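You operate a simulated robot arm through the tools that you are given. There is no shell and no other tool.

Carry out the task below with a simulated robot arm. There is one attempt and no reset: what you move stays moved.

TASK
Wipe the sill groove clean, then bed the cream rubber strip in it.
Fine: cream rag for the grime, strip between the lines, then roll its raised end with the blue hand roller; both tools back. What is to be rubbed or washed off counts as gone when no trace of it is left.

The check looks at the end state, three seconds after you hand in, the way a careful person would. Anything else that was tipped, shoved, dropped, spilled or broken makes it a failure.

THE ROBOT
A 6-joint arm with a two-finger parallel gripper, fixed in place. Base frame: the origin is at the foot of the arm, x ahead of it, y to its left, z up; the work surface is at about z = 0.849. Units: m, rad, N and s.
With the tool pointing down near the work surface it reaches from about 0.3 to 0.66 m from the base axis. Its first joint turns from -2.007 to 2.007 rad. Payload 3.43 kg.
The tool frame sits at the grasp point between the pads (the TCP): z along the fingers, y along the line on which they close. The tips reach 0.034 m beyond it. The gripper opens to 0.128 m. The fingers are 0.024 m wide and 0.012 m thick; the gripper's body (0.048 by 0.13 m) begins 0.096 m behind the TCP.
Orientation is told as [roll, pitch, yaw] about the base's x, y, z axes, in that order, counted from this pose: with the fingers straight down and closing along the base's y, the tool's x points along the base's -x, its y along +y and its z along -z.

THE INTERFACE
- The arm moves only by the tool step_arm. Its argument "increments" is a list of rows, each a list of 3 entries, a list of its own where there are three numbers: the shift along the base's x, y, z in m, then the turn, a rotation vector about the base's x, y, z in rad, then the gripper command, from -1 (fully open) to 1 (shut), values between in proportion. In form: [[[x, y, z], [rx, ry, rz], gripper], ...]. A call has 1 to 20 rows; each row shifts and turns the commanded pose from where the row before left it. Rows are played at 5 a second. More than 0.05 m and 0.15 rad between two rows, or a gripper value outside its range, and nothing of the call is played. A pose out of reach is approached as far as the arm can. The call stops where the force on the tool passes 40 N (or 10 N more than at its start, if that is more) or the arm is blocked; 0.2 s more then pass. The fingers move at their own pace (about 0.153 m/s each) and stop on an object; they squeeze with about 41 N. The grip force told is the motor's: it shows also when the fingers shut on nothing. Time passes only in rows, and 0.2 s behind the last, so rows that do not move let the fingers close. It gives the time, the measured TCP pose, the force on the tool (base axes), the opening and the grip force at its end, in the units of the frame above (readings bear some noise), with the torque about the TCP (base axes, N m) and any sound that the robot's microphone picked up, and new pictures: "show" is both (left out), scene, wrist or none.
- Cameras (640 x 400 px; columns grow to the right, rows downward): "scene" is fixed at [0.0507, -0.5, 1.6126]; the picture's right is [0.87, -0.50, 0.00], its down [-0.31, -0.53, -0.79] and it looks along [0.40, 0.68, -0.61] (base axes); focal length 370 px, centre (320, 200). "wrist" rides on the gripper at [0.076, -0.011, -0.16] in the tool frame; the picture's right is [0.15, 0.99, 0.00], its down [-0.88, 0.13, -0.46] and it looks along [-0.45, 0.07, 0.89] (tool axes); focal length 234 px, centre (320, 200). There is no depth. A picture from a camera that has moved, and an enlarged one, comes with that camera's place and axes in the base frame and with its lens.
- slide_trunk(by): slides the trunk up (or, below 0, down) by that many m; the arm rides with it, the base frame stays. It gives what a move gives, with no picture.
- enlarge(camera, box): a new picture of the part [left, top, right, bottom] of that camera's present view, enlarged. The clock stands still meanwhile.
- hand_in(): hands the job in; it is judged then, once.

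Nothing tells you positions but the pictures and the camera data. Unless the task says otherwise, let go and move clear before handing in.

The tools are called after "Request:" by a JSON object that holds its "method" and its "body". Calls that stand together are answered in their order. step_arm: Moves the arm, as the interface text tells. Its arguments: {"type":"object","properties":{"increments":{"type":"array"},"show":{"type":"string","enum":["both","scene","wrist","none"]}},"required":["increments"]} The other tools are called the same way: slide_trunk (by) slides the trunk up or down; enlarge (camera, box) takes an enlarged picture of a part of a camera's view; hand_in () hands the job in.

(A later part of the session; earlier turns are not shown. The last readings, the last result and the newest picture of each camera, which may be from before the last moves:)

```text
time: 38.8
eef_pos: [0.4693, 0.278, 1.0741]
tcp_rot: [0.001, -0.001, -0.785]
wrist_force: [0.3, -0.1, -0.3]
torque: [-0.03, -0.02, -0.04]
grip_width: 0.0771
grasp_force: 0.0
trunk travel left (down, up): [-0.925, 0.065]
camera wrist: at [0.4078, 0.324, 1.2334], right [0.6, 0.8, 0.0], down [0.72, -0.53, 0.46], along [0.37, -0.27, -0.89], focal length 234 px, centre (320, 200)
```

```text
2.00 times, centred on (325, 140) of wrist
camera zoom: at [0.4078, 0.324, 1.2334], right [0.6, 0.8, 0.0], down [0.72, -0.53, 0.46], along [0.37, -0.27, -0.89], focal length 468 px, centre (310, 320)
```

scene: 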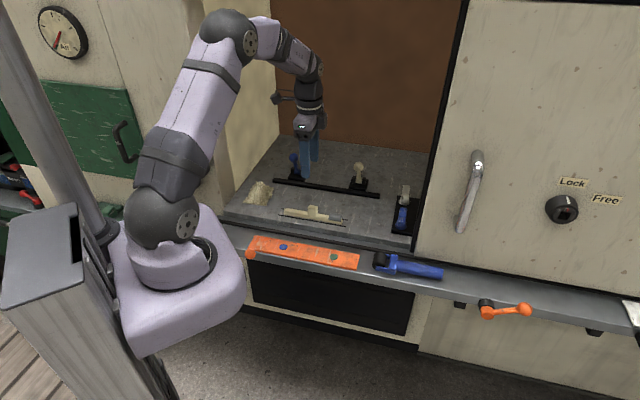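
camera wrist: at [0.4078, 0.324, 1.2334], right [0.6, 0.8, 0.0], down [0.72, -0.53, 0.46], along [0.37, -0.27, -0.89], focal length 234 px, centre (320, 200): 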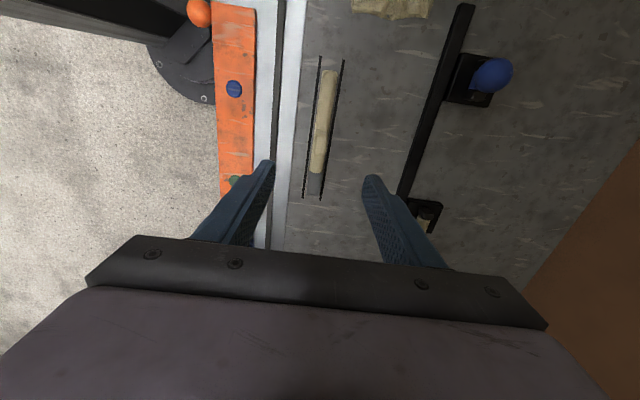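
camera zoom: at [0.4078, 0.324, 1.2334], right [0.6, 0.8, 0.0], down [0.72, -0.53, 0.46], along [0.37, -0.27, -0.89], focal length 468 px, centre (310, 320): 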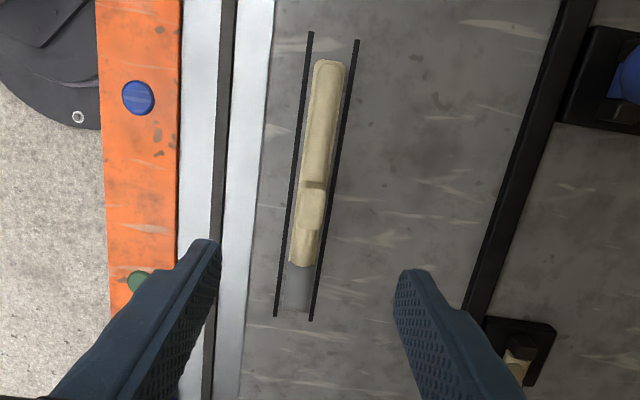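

The strip lies cleanly between the lines with its grey end still raised. Next is the blue roller on the ledge. The door face may be close behind its handle, so I'll move the wrist over for a good look first.

Request:
{"method": "step_arm", "body": {"increments": [[[0.004, -0.043, 0], [0, 0, 0], -0.2], [[0.008, -0.043, 0], [0, 0, 0], -0.2], [[0.01, -0.043, 0], [0, 0, 0], -0.2], [[0.012, -0.043, 0], [0, 0, 0], -0.2], [[0.013, -0.042, 0], [0, 0, 0], -0.2], [[0, 0, 0], [0, 0, 0], -0.2]], "show": "both"}}

Request:
{"method": "enlarge", "body": {"camera": "wrist", "box": [220, 60, 420, 250]}}

Request:
{"method": "enlarge", "body": {"camera": "scene", "box": [360, 180, 480, 300]}}

```text
time: 40.2
eef_pos: [0.5185, 0.0638, 1.0744]
tcp_rot: [-0.001, 0.001, -0.784]
wrist_force: [-0.2, -0.8, 0.2]
torque: [-0.04, 0.0, 0.03]
grip_width: 0.077
grasp_force: 0.1
trunk travel left (down, up): [-0.925, 0.065]
camera wrist: at [0.4561, 0.1108, 1.2331], right [0.59, 0.8, 0.0], down [0.72, -0.53, 0.46], along [0.37, -0.27, -0.89], focal length 234 px, centre (320, 200)
```

scene: 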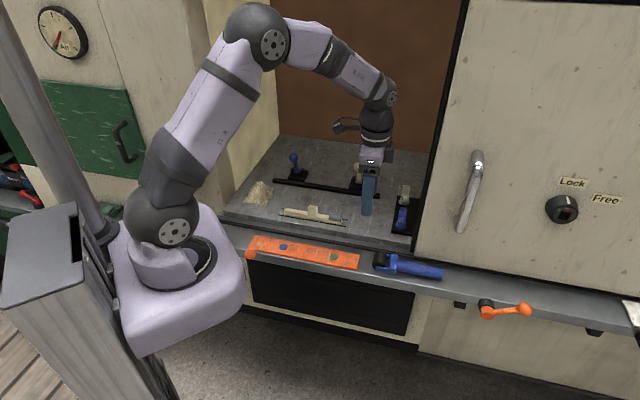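
wrist: 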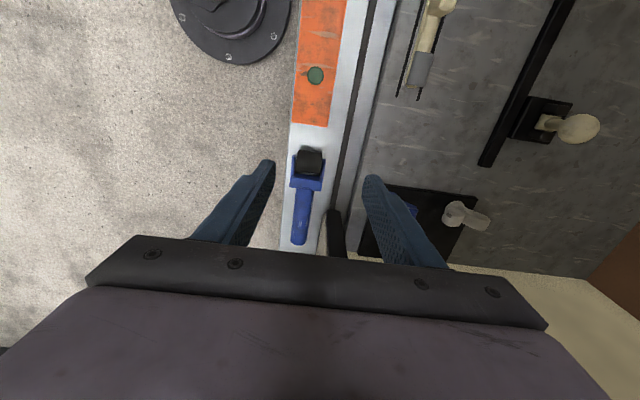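

```text
2.11 times, centred on (320, 155) of wrist
camera zoom: at [0.4561, 0.1108, 1.2331], right [0.59, 0.8, 0.0], down [0.72, -0.53, 0.46], along [0.37, -0.27, -0.89], focal length 493 px, centre (320, 295)
```

zoom: 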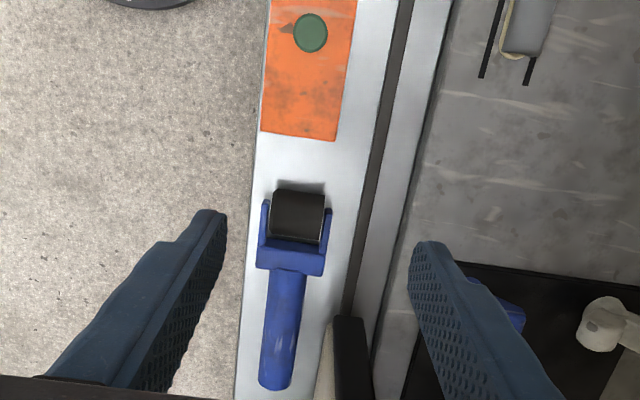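

```text
3.33 times, centred on (420, 240) of scene
camera zoom: at [0.0507, -0.5, 1.6126], right [0.87, -0.5, 0.0], down [-0.31, -0.53, -0.79], along [0.4, 0.68, -0.61], focal length 1232 px, centre (-13, 67)
```

zoom: 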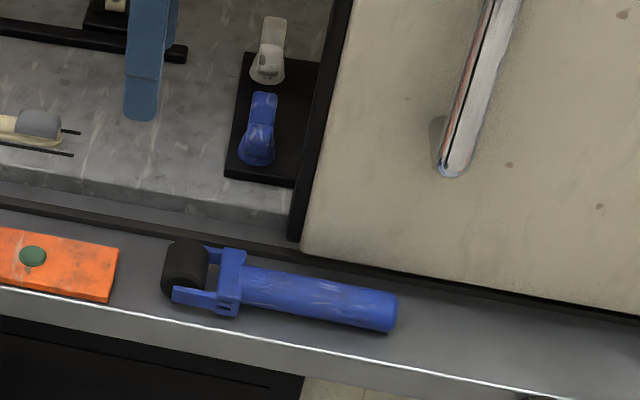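

The roller lies along the ledge at c = (x+y)/√2 ≈ 0.402. Its fork crossbar is near (0.567, 0.001), and the door edge is well to the right of that. Gripping across the flat-sided fork avoids the door and puts the grip close to the wheel, so I'll move above the fork.

Request:
{"method": "step_arm", "body": {"increments": [[[0.012, -0.0155, 0], [0, 0, 0], -0.06], [[0.012, -0.0155, 0], [0, 0, 0], -0.06], [[0.012, -0.0155, -0.02], [0, 0, 0], -0.06], [[0.012, -0.0155, -0.035], [0, 0, 0], -0.06], [[0, 0, -0.035], [0, 0, 0], -0.06], [[0, 0, 0], [0, 0, 0], -0.06]], "show": "both"}}

Request:
{"method": "enlarge", "body": {"camera": "wrist", "box": [220, 60, 420, 250]}}

Request:
{"method": "enlarge", "body": {"camera": "scene", "box": [350, 170, 470, 300]}}

```text
time: 41.6
eef_pos: [0.5649, 0.0038, 0.9872]
tcp_rot: [0.0, 0.0, -0.784]
wrist_force: [0.2, 0.4, 0.8]
torque: [-0.02, -0.01, -0.01]
grip_width: 0.068
grasp_force: 0.0
trunk travel left (down, up): [-0.925, 0.065]
camera wrist: at [0.5037, 0.0489, 1.1462], right [0.59, 0.8, 0.0], down [0.72, -0.53, 0.46], along [0.37, -0.27, -0.89], focal length 234 px, centre (320, 200)
```

scene: 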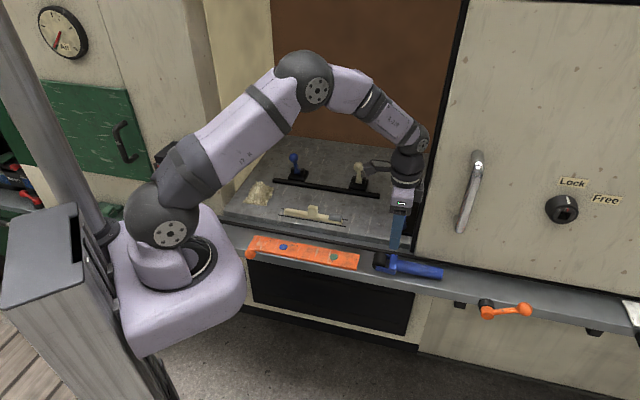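
wrist: 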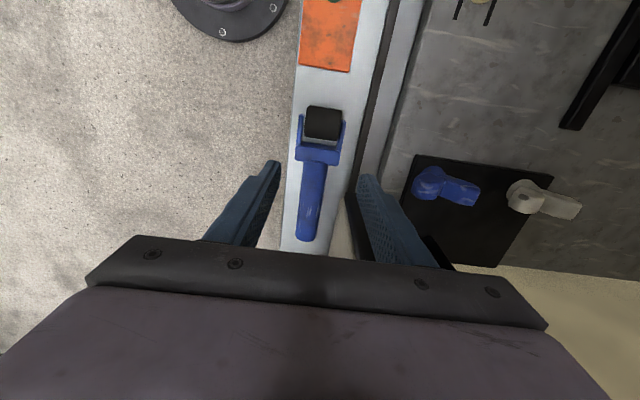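

```text
2.11 times, centred on (320, 155) of wrist
camera zoom: at [0.5037, 0.0489, 1.1462], right [0.59, 0.8, 0.0], down [0.72, -0.53, 0.46], along [0.37, -0.27, -0.89], focal length 493 px, centre (320, 295)
```

zoom: 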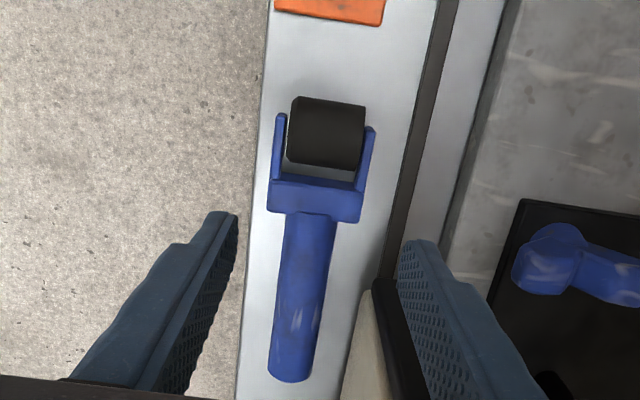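

```text
3.08 times, centred on (410, 235) of scene
camera zoom: at [0.0507, -0.5, 1.6126], right [0.87, -0.5, 0.0], down [-0.31, -0.53, -0.79], along [0.4, 0.68, -0.61], focal length 1137 px, centre (43, 92)
```

zoom: 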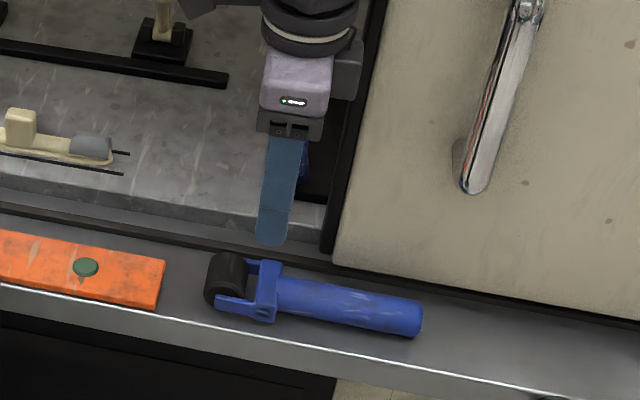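

The fork is confirmed at c ≈ 0.401, along ≈ 0.40, and is about 53 mm wide. I'll descend around it, watching the force.

Request:
{"method": "step_arm", "body": {"increments": [[[0.0012, -0.0024, -0.03], [0, 0, 0], -0.06], [[0, 0, -0.03], [0, 0, 0], -0.06], [[0, 0, -0.025], [0, 0, 0], -0.06], [[0, 0, -0.012], [0, 0, 0], -0.06], [[0, 0, 0], [0, 0, 0], -0.06]], "show": "both"}}

Request:
{"method": "enlarge", "body": {"camera": "wrist", "box": [220, 60, 420, 250]}}

Request:
{"method": "enlarge", "body": {"camera": "scene", "box": [360, 220, 460, 290]}}

```text
time: 42.8
eef_pos: [0.5669, -0.0008, 0.8902]
tcp_rot: [0.001, -0.001, -0.783]
wrist_force: [-0.4, -0.1, 0.8]
torque: [-0.02, 0.03, 0.03]
grip_width: 0.0675
grasp_force: 0.0
trunk travel left (down, up): [-0.925, 0.065]
camera wrist: at [0.5049, 0.0447, 1.0491], right [0.59, 0.8, 0.0], down [0.72, -0.53, 0.46], along [0.37, -0.27, -0.89], focal length 234 px, centre (320, 200)
```

scene: 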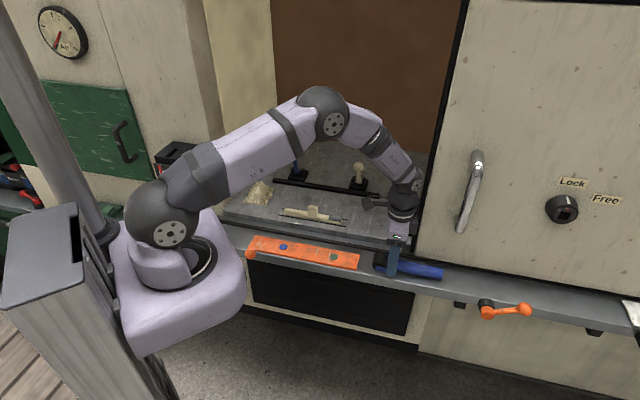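
wrist: 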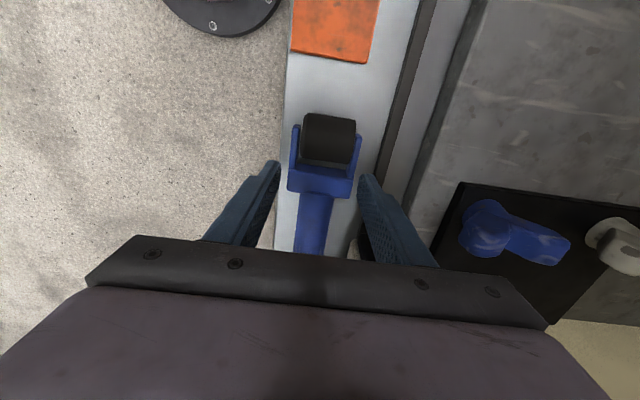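

```text
2.11 times, centred on (320, 155) of wrist
camera zoom: at [0.5049, 0.0447, 1.0491], right [0.59, 0.8, 0.0], down [0.72, -0.53, 0.46], along [0.37, -0.27, -0.89], focal length 493 px, centre (320, 295)
```

zoom: 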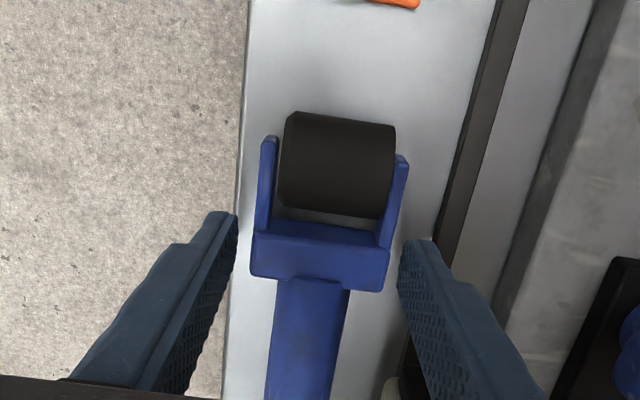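

```text
5.71 times, centred on (410, 255) of scene
camera zoom: at [0.0507, -0.5, 1.6126], right [0.87, -0.5, 0.0], down [-0.31, -0.53, -0.79], along [0.4, 0.68, -0.61], focal length 2111 px, centre (-194, -114)
```

zoom: 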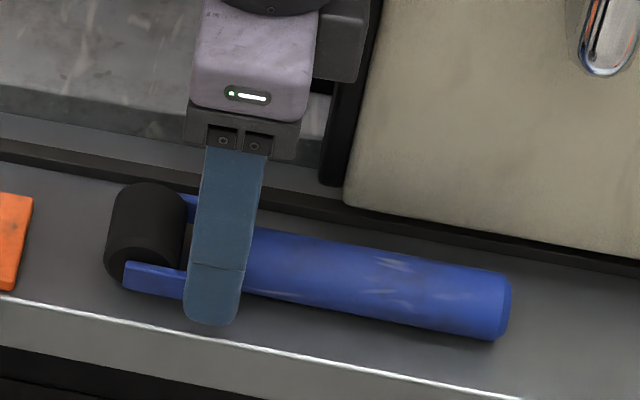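

The fingers straddle the crossbar symmetrically. I'll go down the last 12 mm and then close gently.

Request:
{"method": "step_arm", "body": {"increments": [[[0, 0, -0.006], [0, 0, 0], -0.06], [[0, 0, -0.005], [0, 0, 0], -0.06], [[0, 0, 0], [0, 0, 0], -0.06]], "show": "none"}}

Request:
{"method": "enlarge", "body": {"camera": "scene", "box": [370, 230, 430, 280]}}

```text
time: 43.6
eef_pos: [0.5662, 0.0004, 0.8795]
tcp_rot: [0.001, 0.0, -0.782]
wrist_force: [-0.4, 0.2, 0.3]
torque: [0.0, 0.01, 0.0]
grip_width: 0.0678
grasp_force: 0.1
trunk travel left (down, up): [-0.925, 0.065]
```

```text
8.00 times, centred on (400, 255) of scene
camera zoom: at [0.0507, -0.5, 1.6126], right [0.87, -0.5, 0.0], down [-0.31, -0.53, -0.79], along [0.4, 0.68, -0.61], focal length 2956 px, centre (-320, -240)
```

zoom: 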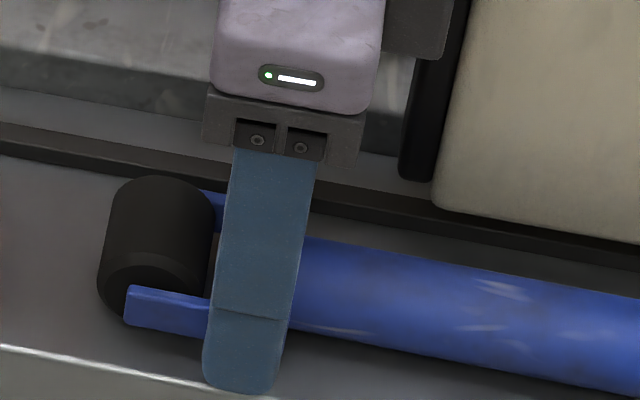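

No contact with the ledge. I'll close on the fork.

Request:
{"method": "step_arm", "body": {"increments": [[[0, 0, 0], [0, 0, 0], 0.1], [[0, 0, 0], [0, 0, 0], 0.3], [[0, 0, 0], [0, 0, 0], 1], [[0, 0, 0], [0, 0, 0], 1]], "show": "both"}}

Request:
{"method": "enlarge", "body": {"camera": "wrist", "box": [220, 60, 420, 250]}}

Request:
{"method": "enlarge", "body": {"camera": "scene", "box": [360, 220, 460, 290]}}

```text
time: 44.6
eef_pos: [0.5669, -0.0001, 0.878]
tcp_rot: [-0.001, 0.002, -0.784]
wrist_force: [0.1, 0.7, 0.3]
torque: [0.01, -0.01, 0.01]
grip_width: 0.0549
grasp_force: 41.0
trunk travel left (down, up): [-0.925, 0.065]
camera wrist: at [0.5051, 0.0462, 1.0378], right [0.59, 0.8, 0.0], down [0.72, -0.53, 0.46], along [0.37, -0.27, -0.89], focal length 234 px, centre (320, 200)
```

scene: 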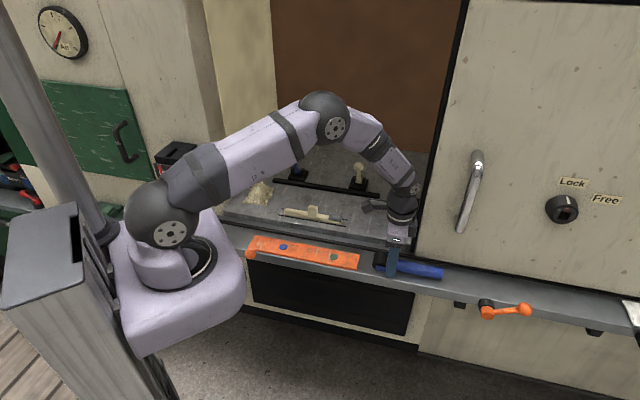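
wrist: 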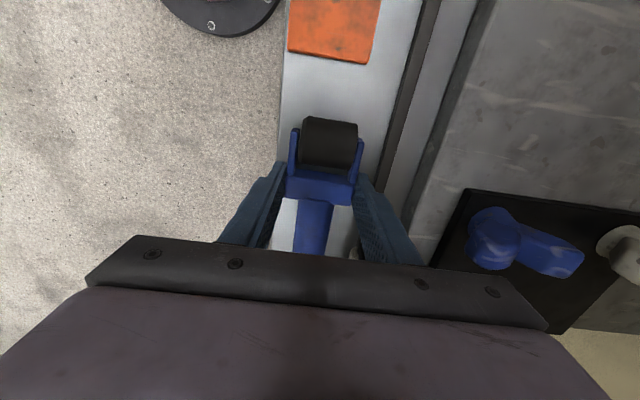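

```text
2.11 times, centred on (320, 155) of wrist
camera zoom: at [0.5051, 0.0462, 1.0378], right [0.59, 0.8, 0.0], down [0.72, -0.53, 0.46], along [0.37, -0.27, -0.89], focal length 493 px, centre (320, 295)
```

zoom: 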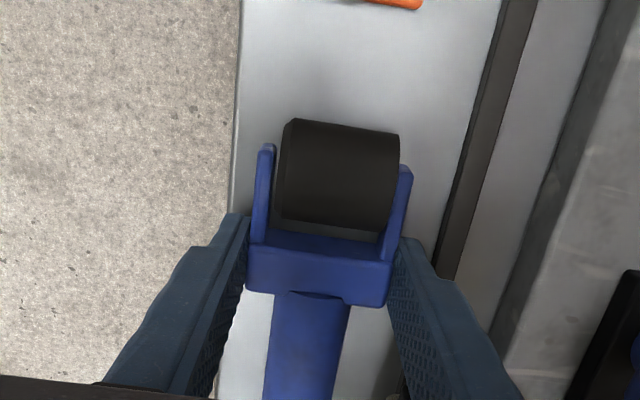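

```text
5.71 times, centred on (410, 255) of scene
camera zoom: at [0.0507, -0.5, 1.6126], right [0.87, -0.5, 0.0], down [-0.31, -0.53, -0.79], along [0.4, 0.68, -0.61], focal length 2111 px, centre (-194, -114)
```

zoom: 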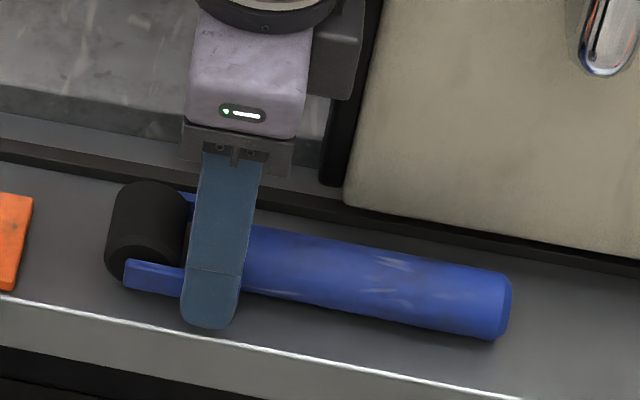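

The fork is held with a 55 mm opening, and I've noted the grasp pose as (0.5667, 0.0, 0.8787), yaw -0.784. I'll lift it straight up and see whether it holds level.

Request:
{"method": "step_arm", "body": {"increments": [[[0, 0, 0.01], [0, 0, 0], 1], [[0, 0, 0.02], [0, 0, 0], 1], [[0, 0, 0.03], [0, 0, 0], 1], [[0, 0, 0.03], [0, 0, 0], 1], [[0, 0, 0], [0, 0, 0], 1]], "show": "both"}}

Request:
{"method": "enlarge", "body": {"camera": "scene", "box": [350, 190, 470, 290]}}

```text
time: 45.8
eef_pos: [0.5665, 0.0012, 0.9684]
tcp_rot: [-0.002, 0.001, -0.783]
wrist_force: [0.3, 0.3, -1.4]
torque: [0.03, -0.03, -0.02]
grip_width: 0.0554
grasp_force: 41.1
trunk travel left (down, up): [-0.925, 0.065]
camera wrist: at [0.5047, 0.047, 1.1273], right [0.59, 0.8, 0.0], down [0.72, -0.53, 0.46], along [0.37, -0.27, -0.89], focal length 234 px, centre (320, 200)
```

scene: 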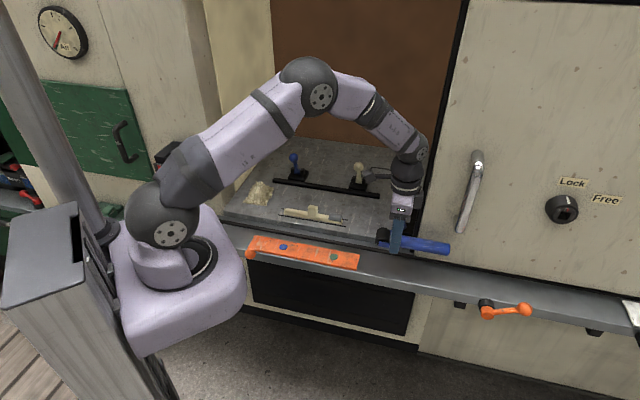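
wrist: 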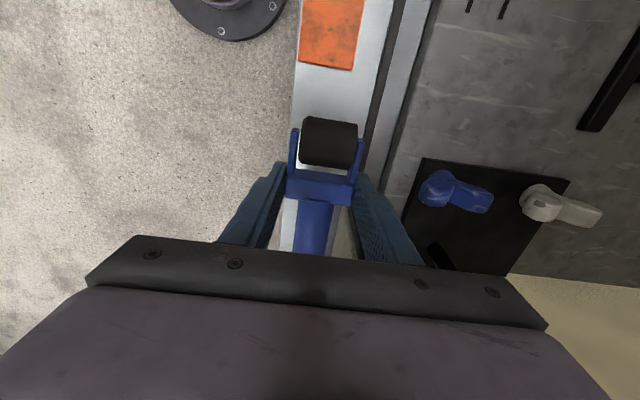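

```text
4.00 times, centred on (410, 240) of scene
camera zoom: at [0.0507, -0.5, 1.6126], right [0.87, -0.5, 0.0], down [-0.31, -0.53, -0.79], along [0.4, 0.68, -0.61], focal length 1478 px, centre (-40, 40)
```

zoom: 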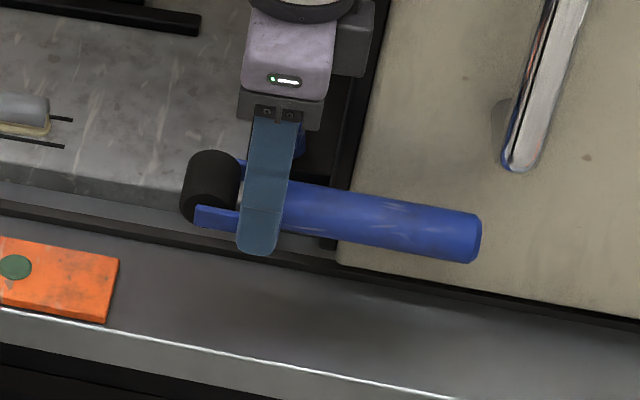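

The roller is held level. I'll move left along the ledge first, clear of the door handle, then lean the tool so the roller's tail rises before bringing it over the strip's end.

Request:
{"method": "step_arm", "body": {"increments": [[[-0.02, 0.02, 0], [0, 0, 0], 1], [[-0.025, 0.025, 0], [0, 0, 0], 1], [[-0.025, 0.025, 0.005], [0, 0, 0], 1], [[-0.02, 0.02, 0.01], [-0.0825, -0.0825, 0], 1], [[-0.01, 0.01, 0.01], [-0.0825, -0.0825, 0], 1], [[-0.005, 0.005, 0.01], [-0.0825, -0.0825, 0], 1], [[0, 0, 0], [0, 0, 0], 1]], "show": "both"}}

Request:
{"method": "enlarge", "body": {"camera": "scene", "box": [300, 150, 450, 270]}}

```text
time: 47.4
eef_pos: [0.4629, 0.104, 1.003]
tcp_rot: [0.0, -0.351, -0.783]
wrist_force: [0.4, -0.6, -1.1]
torque: [0.06, 0.07, -0.01]
grip_width: 0.0555
grasp_force: 41.0
trunk travel left (down, up): [-0.925, 0.065]
camera wrist: at [0.3658, 0.186, 1.1264], right [0.6, 0.8, -0.05], down [0.57, -0.38, 0.73], along [0.56, -0.47, -0.68], focal length 234 px, centre (320, 200)
```

scene: 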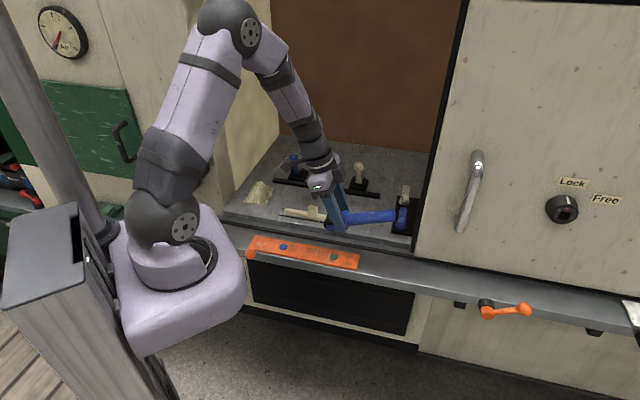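
wrist: 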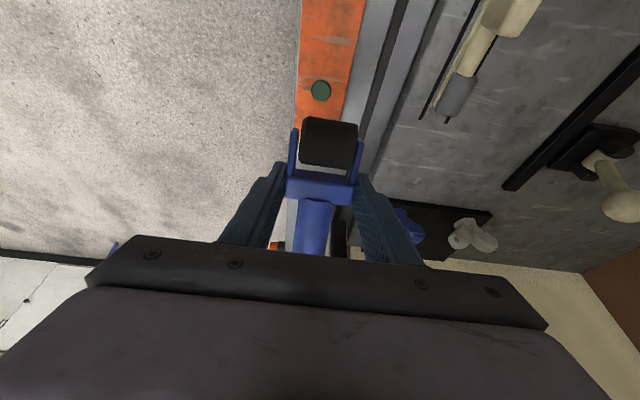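

```text
3.33 times, centred on (375, 210) of scene
camera zoom: at [0.0507, -0.5, 1.6126], right [0.87, -0.5, 0.0], down [-0.31, -0.53, -0.79], along [0.4, 0.68, -0.61], focal length 1232 px, centre (137, 167)
```

zoom: 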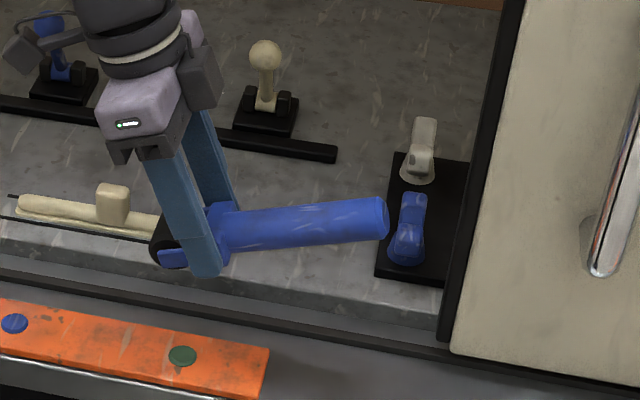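

The roller's tail is raised clear of the rocker switches. I'll bring the wheel above the grey end, which spans about 0.189–0.230 along at c ≈ 0.531.

Request:
{"method": "step_arm", "body": {"increments": [[[0.0264, 0.0349, 0], [0, 0, 0], 1], [[0.0264, 0.0349, 0], [0, 0, 0], 1], [[0.0264, 0.0349, 0], [0, 0, 0], 1], [[0, 0, -0.02], [0, 0, 0], 1], [[0, 0, 0], [0, 0, 0], 1]], "show": "both"}}

Request:
{"method": "enlarge", "body": {"camera": "scene", "box": [270, 140, 430, 250]}}

Request:
{"method": "enlarge", "body": {"camera": "wrist", "box": [220, 0, 420, 250]}}

```text
time: 48.6
eef_pos: [0.5422, 0.2103, 0.9834]
tcp_rot: [-0.001, -0.351, -0.785]
wrist_force: [-0.1, -0.2, -2.2]
torque: [0.02, 0.01, 0.05]
grip_width: 0.055
grasp_force: 41.2
trunk travel left (down, up): [-0.925, 0.065]
camera wrist: at [0.4446, 0.2915, 1.1076], right [0.6, 0.8, -0.05], down [0.57, -0.38, 0.73], along [0.56, -0.47, -0.68], focal length 234 px, centre (320, 200)
```

scene: 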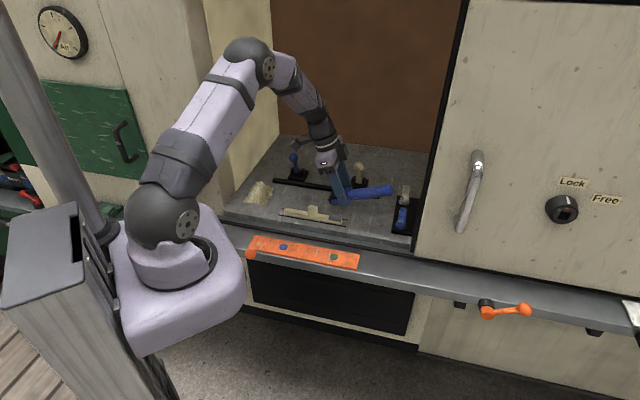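
wrist: 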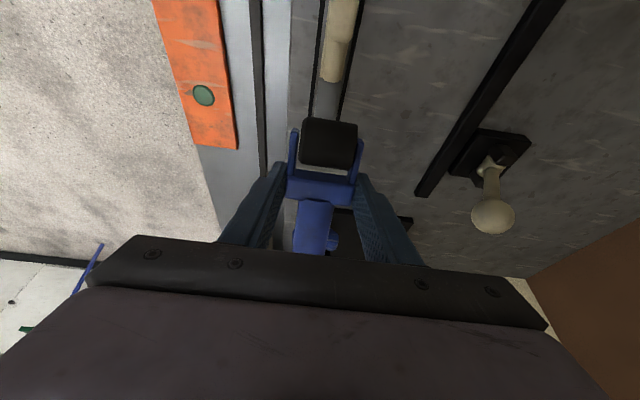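

```text
3.64 times, centred on (350, 195) of scene
camera zoom: at [0.0507, -0.5, 1.6126], right [0.87, -0.5, 0.0], down [-0.31, -0.53, -0.79], along [0.4, 0.68, -0.61], focal length 1344 px, centre (211, 218)
```

zoom: 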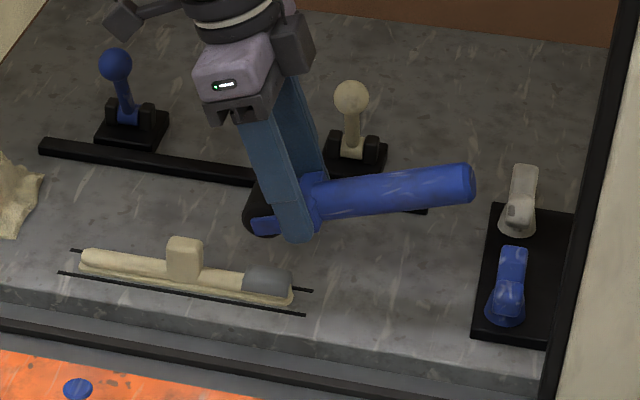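

```text
1.60 times, centred on (320, 125) of wrist
camera zoom: at [0.4446, 0.2915, 1.1076], right [0.6, 0.8, -0.05], down [0.57, -0.38, 0.73], along [0.56, -0.47, -0.68], focal length 375 px, centre (320, 320)
```

zoom: 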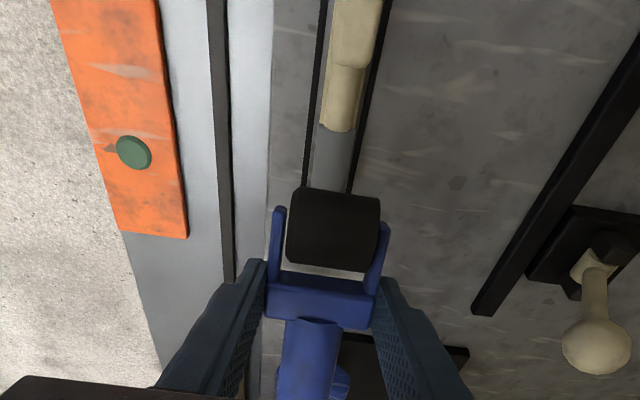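

The wheel is lined up over the grey end. I'll lower it carefully toward contact.

Request:
{"method": "step_arm", "body": {"increments": [[[-0.0006, -0.0006, -0.02], [0, 0, 0], 1], [[0, 0, -0.015], [0, 0, 0], 1], [[0, 0, 0], [0, 0, 0], 1]], "show": "both"}}

Request:
{"method": "enlarge", "body": {"camera": "scene", "box": [300, 180, 380, 235]}}

Request:
{"method": "enlarge", "body": {"camera": "wrist", "box": [260, 0, 390, 180]}}

```text
time: 49.4
eef_pos: [0.5405, 0.2097, 0.9505]
tcp_rot: [0.0, -0.35, -0.783]
wrist_force: [-0.2, 0.2, -2.4]
torque: [0.04, 0.04, -0.03]
grip_width: 0.0552
grasp_force: 41.0
trunk travel left (down, up): [-0.925, 0.065]
camera wrist: at [0.4443, 0.2913, 1.073], right [0.6, 0.8, -0.05], down [0.57, -0.38, 0.73], along [0.56, -0.47, -0.68], focal length 234 px, centre (320, 200)
```

scene: 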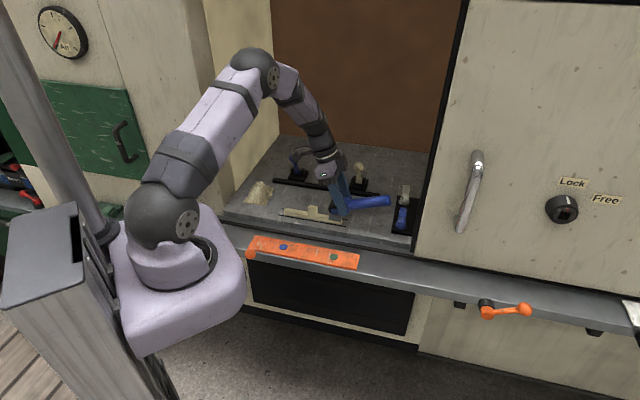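
wrist: 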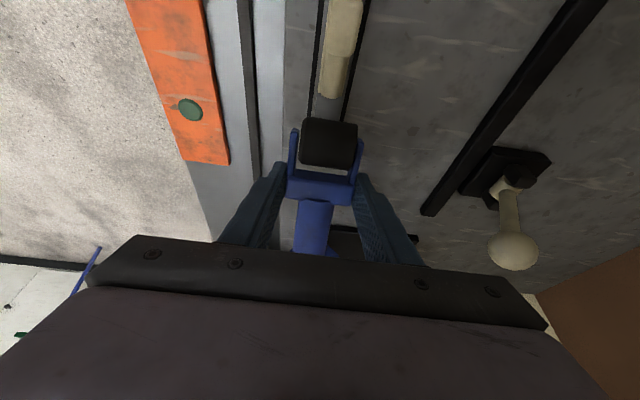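

```text
7.27 times, centred on (340, 208) of scene
camera zoom: at [0.0507, -0.5, 1.6126], right [0.87, -0.5, 0.0], down [-0.31, -0.53, -0.79], along [0.4, 0.68, -0.61], focal length 2687 px, centre (174, 146)
```

zoom: 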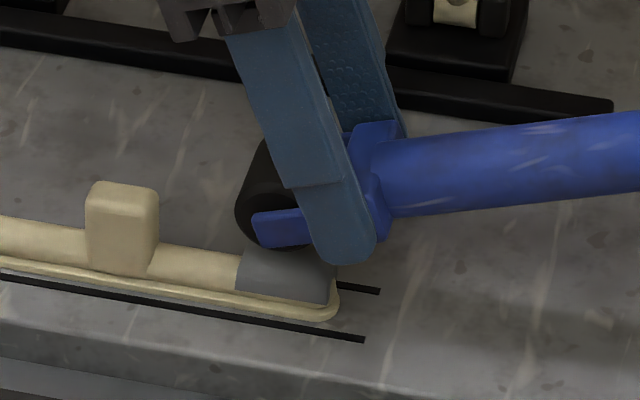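

```text
2.22 times, centred on (325, 90) of wrist
camera zoom: at [0.4443, 0.2913, 1.073], right [0.6, 0.8, -0.05], down [0.57, -0.38, 0.73], along [0.56, -0.47, -0.68], focal length 520 px, centre (309, 444)
```

zoom: 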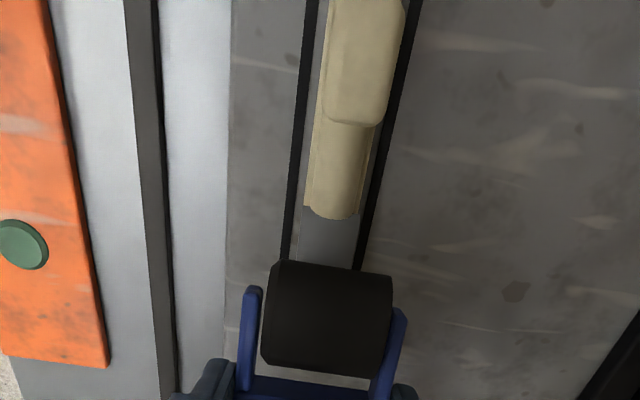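

The wheel is about 15 mm above the grey pad. I'll descend in small steps.

Request:
{"method": "step_arm", "body": {"increments": [[[0, 0, -0.003], [0, 0, 0], 1], [[0, 0, -0.003], [0, 0, 0], 1], [[0, 0, -0.003], [0, 0, 0], 1]], "show": "none"}}

Request:
{"method": "enlarge", "body": {"camera": "scene", "box": [310, 195, 370, 235]}}

```text
time: 50.2
eef_pos: [0.5401, 0.2104, 0.9383]
tcp_rot: [-0.002, -0.35, -0.783]
wrist_force: [-0.3, -0.8, -2.2]
torque: [0.04, 0.04, 0.02]
grip_width: 0.0551
grasp_force: 41.2
trunk travel left (down, up): [-0.925, 0.065]
```

```text
10.00 times, centred on (340, 215) of scene
camera zoom: at [0.0507, -0.5, 1.6126], right [0.87, -0.5, 0.0], down [-0.31, -0.53, -0.79], along [0.4, 0.68, -0.61], focal length 3695 px, centre (120, 50)
```

zoom: 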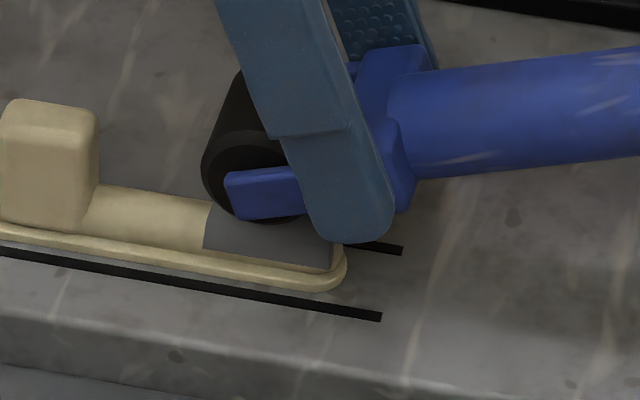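

Request:
{"method": "step_arm", "body": {"increments": [[[0, 0, -0.002], [0, 0, 0], 1], [[0, 0, -0.002], [0, 0, 0], 1]], "show": "none"}}

Request:
{"method": "enlarge", "body": {"camera": "scene", "box": [310, 195, 370, 235]}}

```text
time: 50.8
eef_pos: [0.541, 0.21, 0.935]
tcp_rot: [0.001, -0.351, -0.785]
wrist_force: [0.4, 0.6, -2.0]
torque: [0.05, 0.02, -0.01]
grip_width: 0.0553
grasp_force: 41.0
trunk travel left (down, up): [-0.925, 0.065]
```

```text
10.00 times, centred on (340, 215) of scene
camera zoom: at [0.0507, -0.5, 1.6126], right [0.87, -0.5, 0.0], down [-0.31, -0.53, -0.79], along [0.4, 0.68, -0.61], focal length 3695 px, centre (120, 50)
```

zoom: 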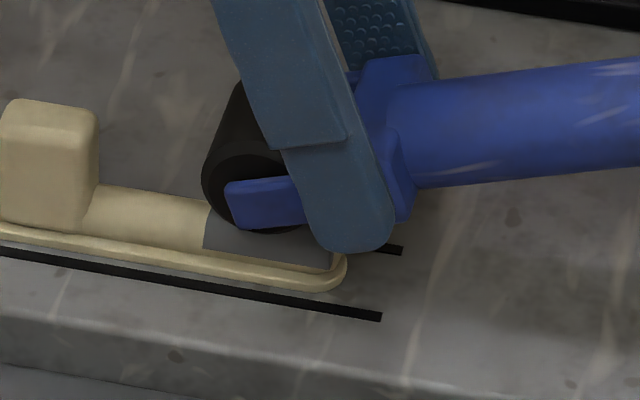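

Request:
{"method": "step_arm", "body": {"increments": [[[0, 0, -0.002], [0, 0, 0], 1], [[0, 0, -0.002], [0, 0, 0], 1]], "show": "none"}}

Request:
{"method": "enlarge", "body": {"camera": "scene", "box": [310, 195, 370, 235]}}

```text
time: 51.4
eef_pos: [0.5415, 0.2089, 0.9322]
tcp_rot: [0.0, -0.352, -0.784]
wrist_force: [0.2, 0.5, -2.1]
torque: [0.06, 0.04, 0.0]
grip_width: 0.0551
grasp_force: 41.0
trunk travel left (down, up): [-0.925, 0.065]
```

```text
10.00 times, centred on (340, 215) of scene
camera zoom: at [0.0507, -0.5, 1.6126], right [0.87, -0.5, 0.0], down [-0.31, -0.53, -0.79], along [0.4, 0.68, -0.61], focal length 3695 px, centre (120, 50)
```

zoom: 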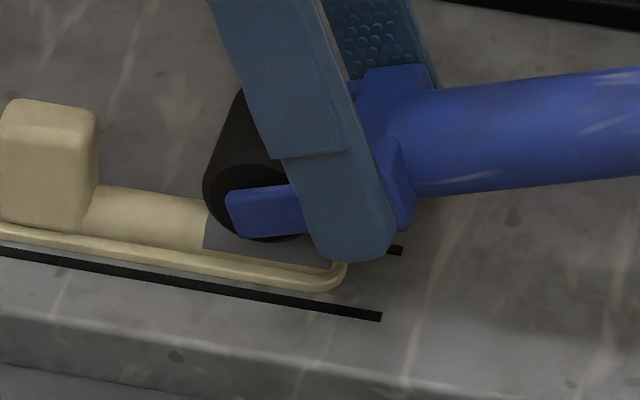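

Request:
{"method": "step_arm", "body": {"increments": [[[0, 0, -0.0015], [0, 0, 0], 1], [[0, 0, -0.0015], [0, 0, 0], 1]], "show": "none"}}

```text
time: 52.0
eef_pos: [0.5412, 0.2099, 0.9282]
tcp_rot: [0.001, -0.35, -0.782]
wrist_force: [0.6, 0.9, -1.1]
torque: [0.06, 0.03, 0.04]
grip_width: 0.0551
grasp_force: 41.1
trunk travel left (down, up): [-0.925, 0.065]
```

Request:
{"method": "step_arm", "body": {"increments": [[[0, 0, -0.001], [0, 0, 0], 1], [[0, 0, -0.001], [0, 0, 0], 1]], "show": "none"}}

Request:
{"method": "enlarge", "body": {"camera": "scene", "box": [310, 195, 370, 235]}}

```text
time: 52.6
eef_pos: [0.542, 0.2097, 0.9261]
tcp_rot: [-0.001, -0.352, -0.783]
wrist_force: [0.9, 0.0, -2.6]
torque: [0.03, 0.02, 0.05]
grip_width: 0.0554
grasp_force: 40.6
trunk travel left (down, up): [-0.925, 0.065]
```

```text
10.00 times, centred on (340, 215) of scene
camera zoom: at [0.0507, -0.5, 1.6126], right [0.87, -0.5, 0.0], down [-0.31, -0.53, -0.79], along [0.4, 0.68, -0.61], focal length 3695 px, centre (120, 50)
```

zoom: 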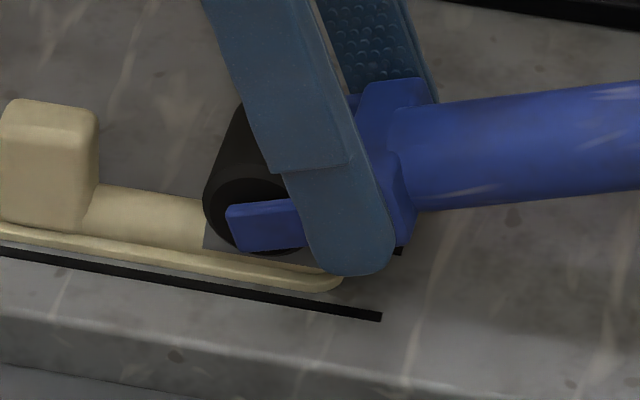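

Request:
{"method": "step_arm", "body": {"increments": [[[0, 0, -0.001], [0, 0, 0], 1], [[0, 0, -0.001], [0, 0, 0], 1], [[0, 0, -0.001], [0, 0, 0], 1]], "show": "none"}}

Request:
{"method": "enlarge", "body": {"camera": "scene", "box": [310, 195, 370, 235]}}

Request:
{"method": "enlarge", "body": {"camera": "wrist", "box": [260, 0, 390, 180]}}

```text
time: 53.4
eef_pos: [0.5409, 0.2088, 0.923]
tcp_rot: [-0.001, -0.351, -0.785]
wrist_force: [-0.8, 0.4, -0.8]
torque: [0.06, 0.02, 0.0]
grip_width: 0.0553
grasp_force: 41.6
trunk travel left (down, up): [-0.925, 0.065]
```

```text
10.00 times, centred on (340, 215) of scene
camera zoom: at [0.0507, -0.5, 1.6126], right [0.87, -0.5, 0.0], down [-0.31, -0.53, -0.79], along [0.4, 0.68, -0.61], focal length 3695 px, centre (120, 50)
```

zoom: 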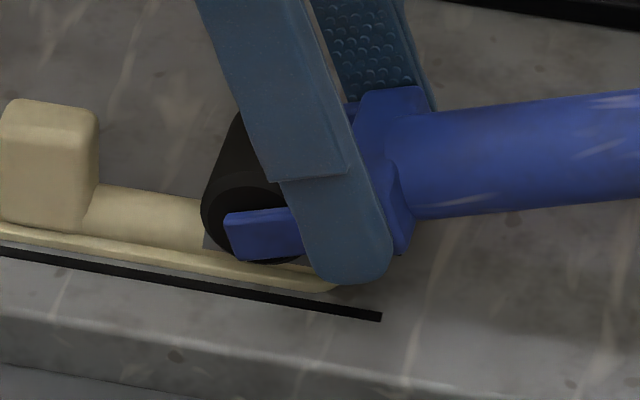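

```text
2.22 times, centred on (325, 90) of wrist
camera zoom: at [0.4437, 0.2907, 1.0466], right [0.6, 0.8, -0.05], down [0.57, -0.38, 0.73], along [0.56, -0.47, -0.68], focal length 520 px, centre (309, 444)
```

zoom: 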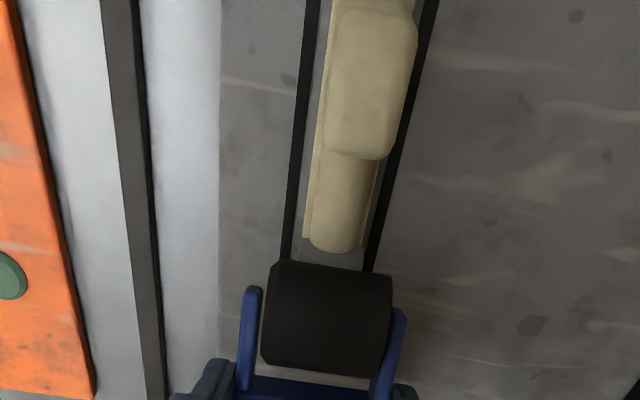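

Request:
{"method": "step_arm", "body": {"increments": [[[0, 0, -0.001], [0, 0, 0], 1], [[0, 0, -0.001], [0, 0, 0], 1]], "show": "none"}}

```text
time: 54.0
eef_pos: [0.5417, 0.2094, 0.9205]
tcp_rot: [0.001, -0.349, -0.784]
wrist_force: [-0.3, -0.3, -2.1]
torque: [0.04, 0.03, 0.01]
grip_width: 0.0554
grasp_force: 41.0
trunk travel left (down, up): [-0.925, 0.065]
```

Request:
{"method": "step_arm", "body": {"increments": [[[0, 0, -0.001], [0, 0, 0], 1], [[0, 0, -0.001], [0, 0, 0], 1]], "show": "none"}}

Request:
{"method": "enlarge", "body": {"camera": "scene", "box": [310, 195, 370, 235]}}

```text
time: 54.6
eef_pos: [0.5406, 0.2087, 0.92]
tcp_rot: [0.0, -0.351, -0.783]
wrist_force: [0.9, -0.9, 1.0]
torque: [0.14, -0.03, -0.05]
grip_width: 0.0555
grasp_force: 41.2
trunk travel left (down, up): [-0.925, 0.065]
```

```text
10.00 times, centred on (340, 215) of scene
camera zoom: at [0.0507, -0.5, 1.6126], right [0.87, -0.5, 0.0], down [-0.31, -0.53, -0.79], along [0.4, 0.68, -0.61], focal length 3695 px, centre (120, 50)
```

zoom: 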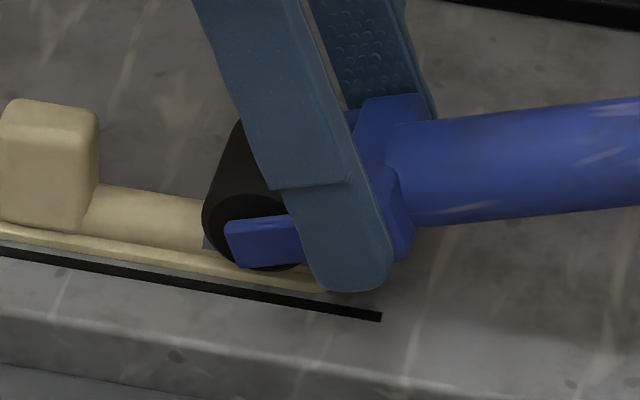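

Contact has begun, about 3 N beyond the roller's weight. I'll press slightly more.

Request:
{"method": "step_arm", "body": {"increments": [[[0, 0, -0.001], [0, 0, 0], 1], [[0, 0, -0.001], [0, 0, 0], 1], [[0, 0, 0], [0, 0, 0], 1]], "show": "none"}}

Request:
{"method": "enlarge", "body": {"camera": "scene", "box": [300, 190, 380, 240]}}

```text
time: 55.4
eef_pos: [0.542, 0.2084, 0.9205]
tcp_rot: [0.005, -0.353, -0.785]
wrist_force: [2.0, -0.7, 15.1]
torque: [0.81, -0.31, -0.09]
grip_width: 0.0552
grasp_force: 40.5
trunk travel left (down, up): [-0.925, 0.065]
```

```text
8.00 times, centred on (340, 215) of scene
camera zoom: at [0.0507, -0.5, 1.6126], right [0.87, -0.5, 0.0], down [-0.31, -0.53, -0.79], along [0.4, 0.68, -0.61], focal length 2956 px, centre (160, 80)
```

zoom: 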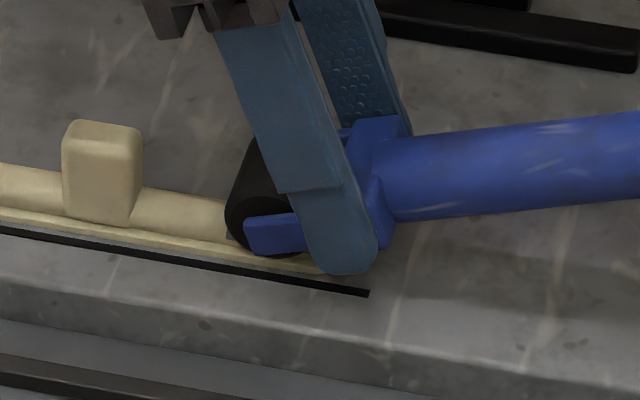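

The force is 17 N, but the torque suggests contact off to the back side. I'll look carefully before rolling.

Request:
{"method": "step_arm", "body": {"increments": [[[0, 0, 0], [0, 0, 0], 1]], "show": "both"}}

Request:
{"method": "enlarge", "body": {"camera": "wrist", "box": [240, 20, 400, 220]}}

Request:
{"method": "enlarge", "body": {"camera": "scene", "box": [270, 130, 430, 240]}}

```text
time: 55.8
eef_pos: [0.5414, 0.2087, 0.9192]
tcp_rot: [0.006, -0.352, -0.786]
wrist_force: [0.9, 2.0, 22.6]
torque: [-0.17, 1.1, -0.04]
grip_width: 0.0555
grasp_force: 41.0
trunk travel left (down, up): [-0.925, 0.065]
camera wrist: at [0.4428, 0.2902, 1.0428], right [0.6, 0.8, -0.05], down [0.56, -0.38, 0.73], along [0.57, -0.47, -0.68], focal length 234 px, centre (320, 200)
```

scene: 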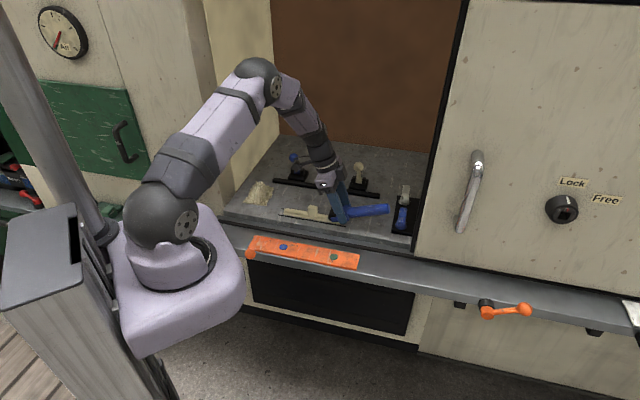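
wrist: 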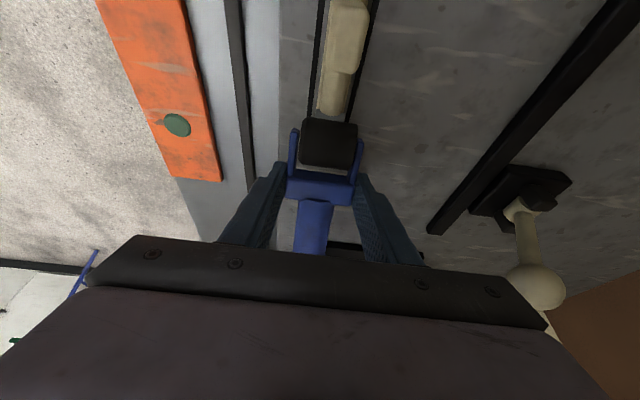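

```text
2.00 times, centred on (320, 120) of wrist
camera zoom: at [0.4428, 0.2902, 1.0428], right [0.6, 0.8, -0.05], down [0.56, -0.38, 0.73], along [0.57, -0.47, -0.68], focal length 468 px, centre (320, 360)
```

zoom: 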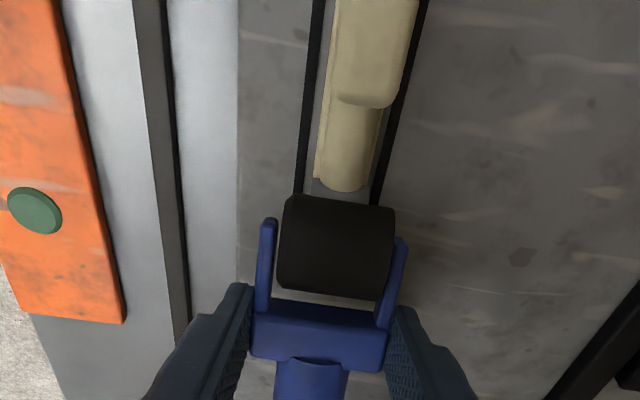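

```text
3.64 times, centred on (350, 185) of scene
camera zoom: at [0.0507, -0.5, 1.6126], right [0.87, -0.5, 0.0], down [-0.31, -0.53, -0.79], along [0.4, 0.68, -0.61], focal length 1344 px, centre (211, 254)
```

zoom: 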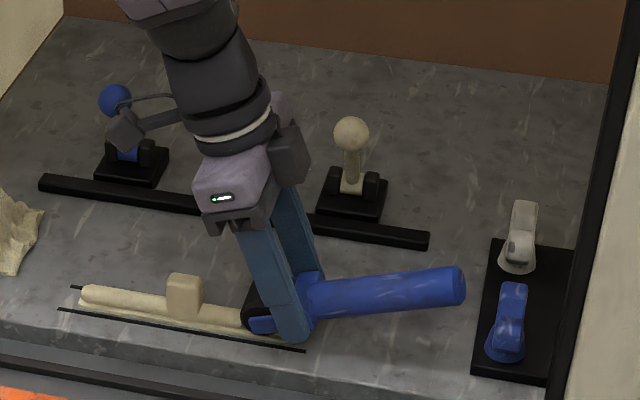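

The wheel is squarely on the grey end, and the torque flickers about zero, so it's just rocking contact. I'll roll back and forth over the end in short strokes, keeping the tail clear of the rocker.

Request:
{"method": "step_arm", "body": {"increments": [[[0.0035, -0.0035, 0.0003], [0, 0, 0], 1], [[0.0035, -0.0035, 0], [0, 0, 0], 1], [[0.003, -0.003, 0], [0, 0, 0], 1], [[0, 0, 0], [0, 0, 0], 1]], "show": "both"}}

Request:
{"method": "enlarge", "body": {"camera": "scene", "box": [300, 180, 420, 240]}}

Request:
{"method": "enlarge", "body": {"camera": "wrist", "box": [240, 20, 400, 220]}}

```text
time: 56.8
eef_pos: [0.5494, 0.1988, 0.9178]
tcp_rot: [-0.002, -0.349, -0.782]
wrist_force: [-6.1, 5.0, 10.2]
torque: [0.17, 0.99, -0.07]
grip_width: 0.0551
grasp_force: 41.1
trunk travel left (down, up): [-0.925, 0.065]
camera wrist: at [0.4518, 0.28, 1.0413], right [0.6, 0.8, -0.05], down [0.57, -0.38, 0.73], along [0.56, -0.47, -0.68], focal length 234 px, centre (320, 200)
```

scene: 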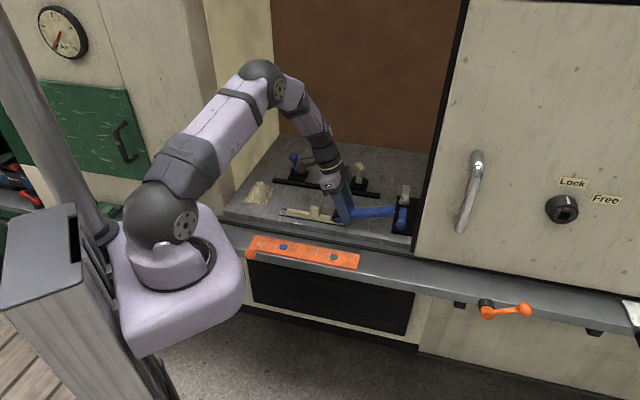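
wrist: 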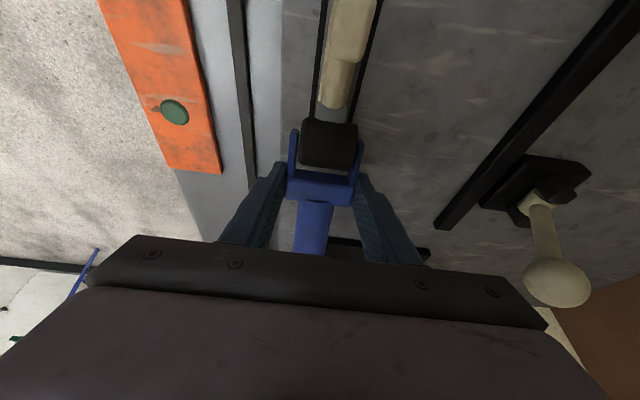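

```text
5.33 times, centred on (360, 210) of scene
camera zoom: at [0.0507, -0.5, 1.6126], right [0.87, -0.5, 0.0], down [-0.31, -0.53, -0.79], along [0.4, 0.68, -0.61], focal length 1970 px, centre (107, 147)
```

zoom: 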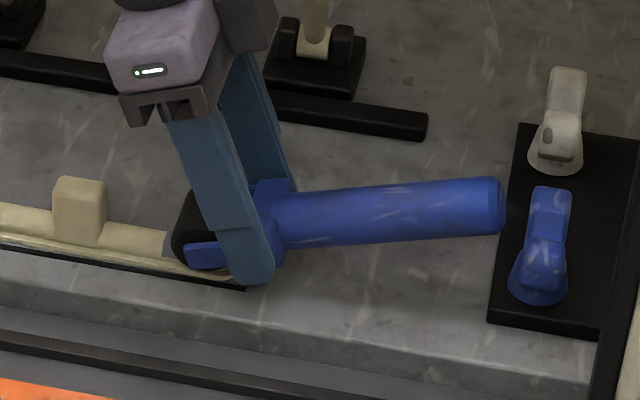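

```text
2.00 times, centred on (320, 120) of wrist
camera zoom: at [0.4518, 0.28, 1.0413], right [0.6, 0.8, -0.05], down [0.57, -0.38, 0.73], along [0.56, -0.47, -0.68], focal length 468 px, centre (320, 360)
```

zoom: 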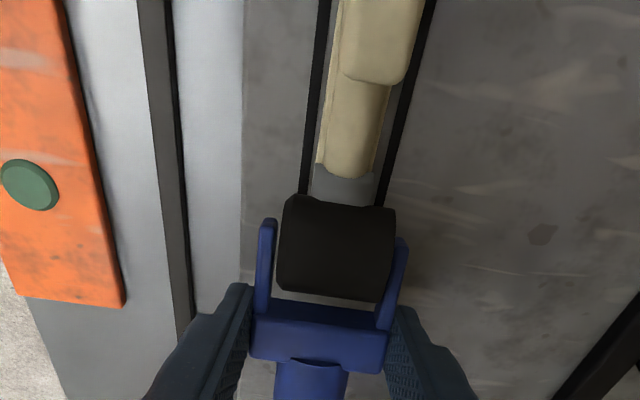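

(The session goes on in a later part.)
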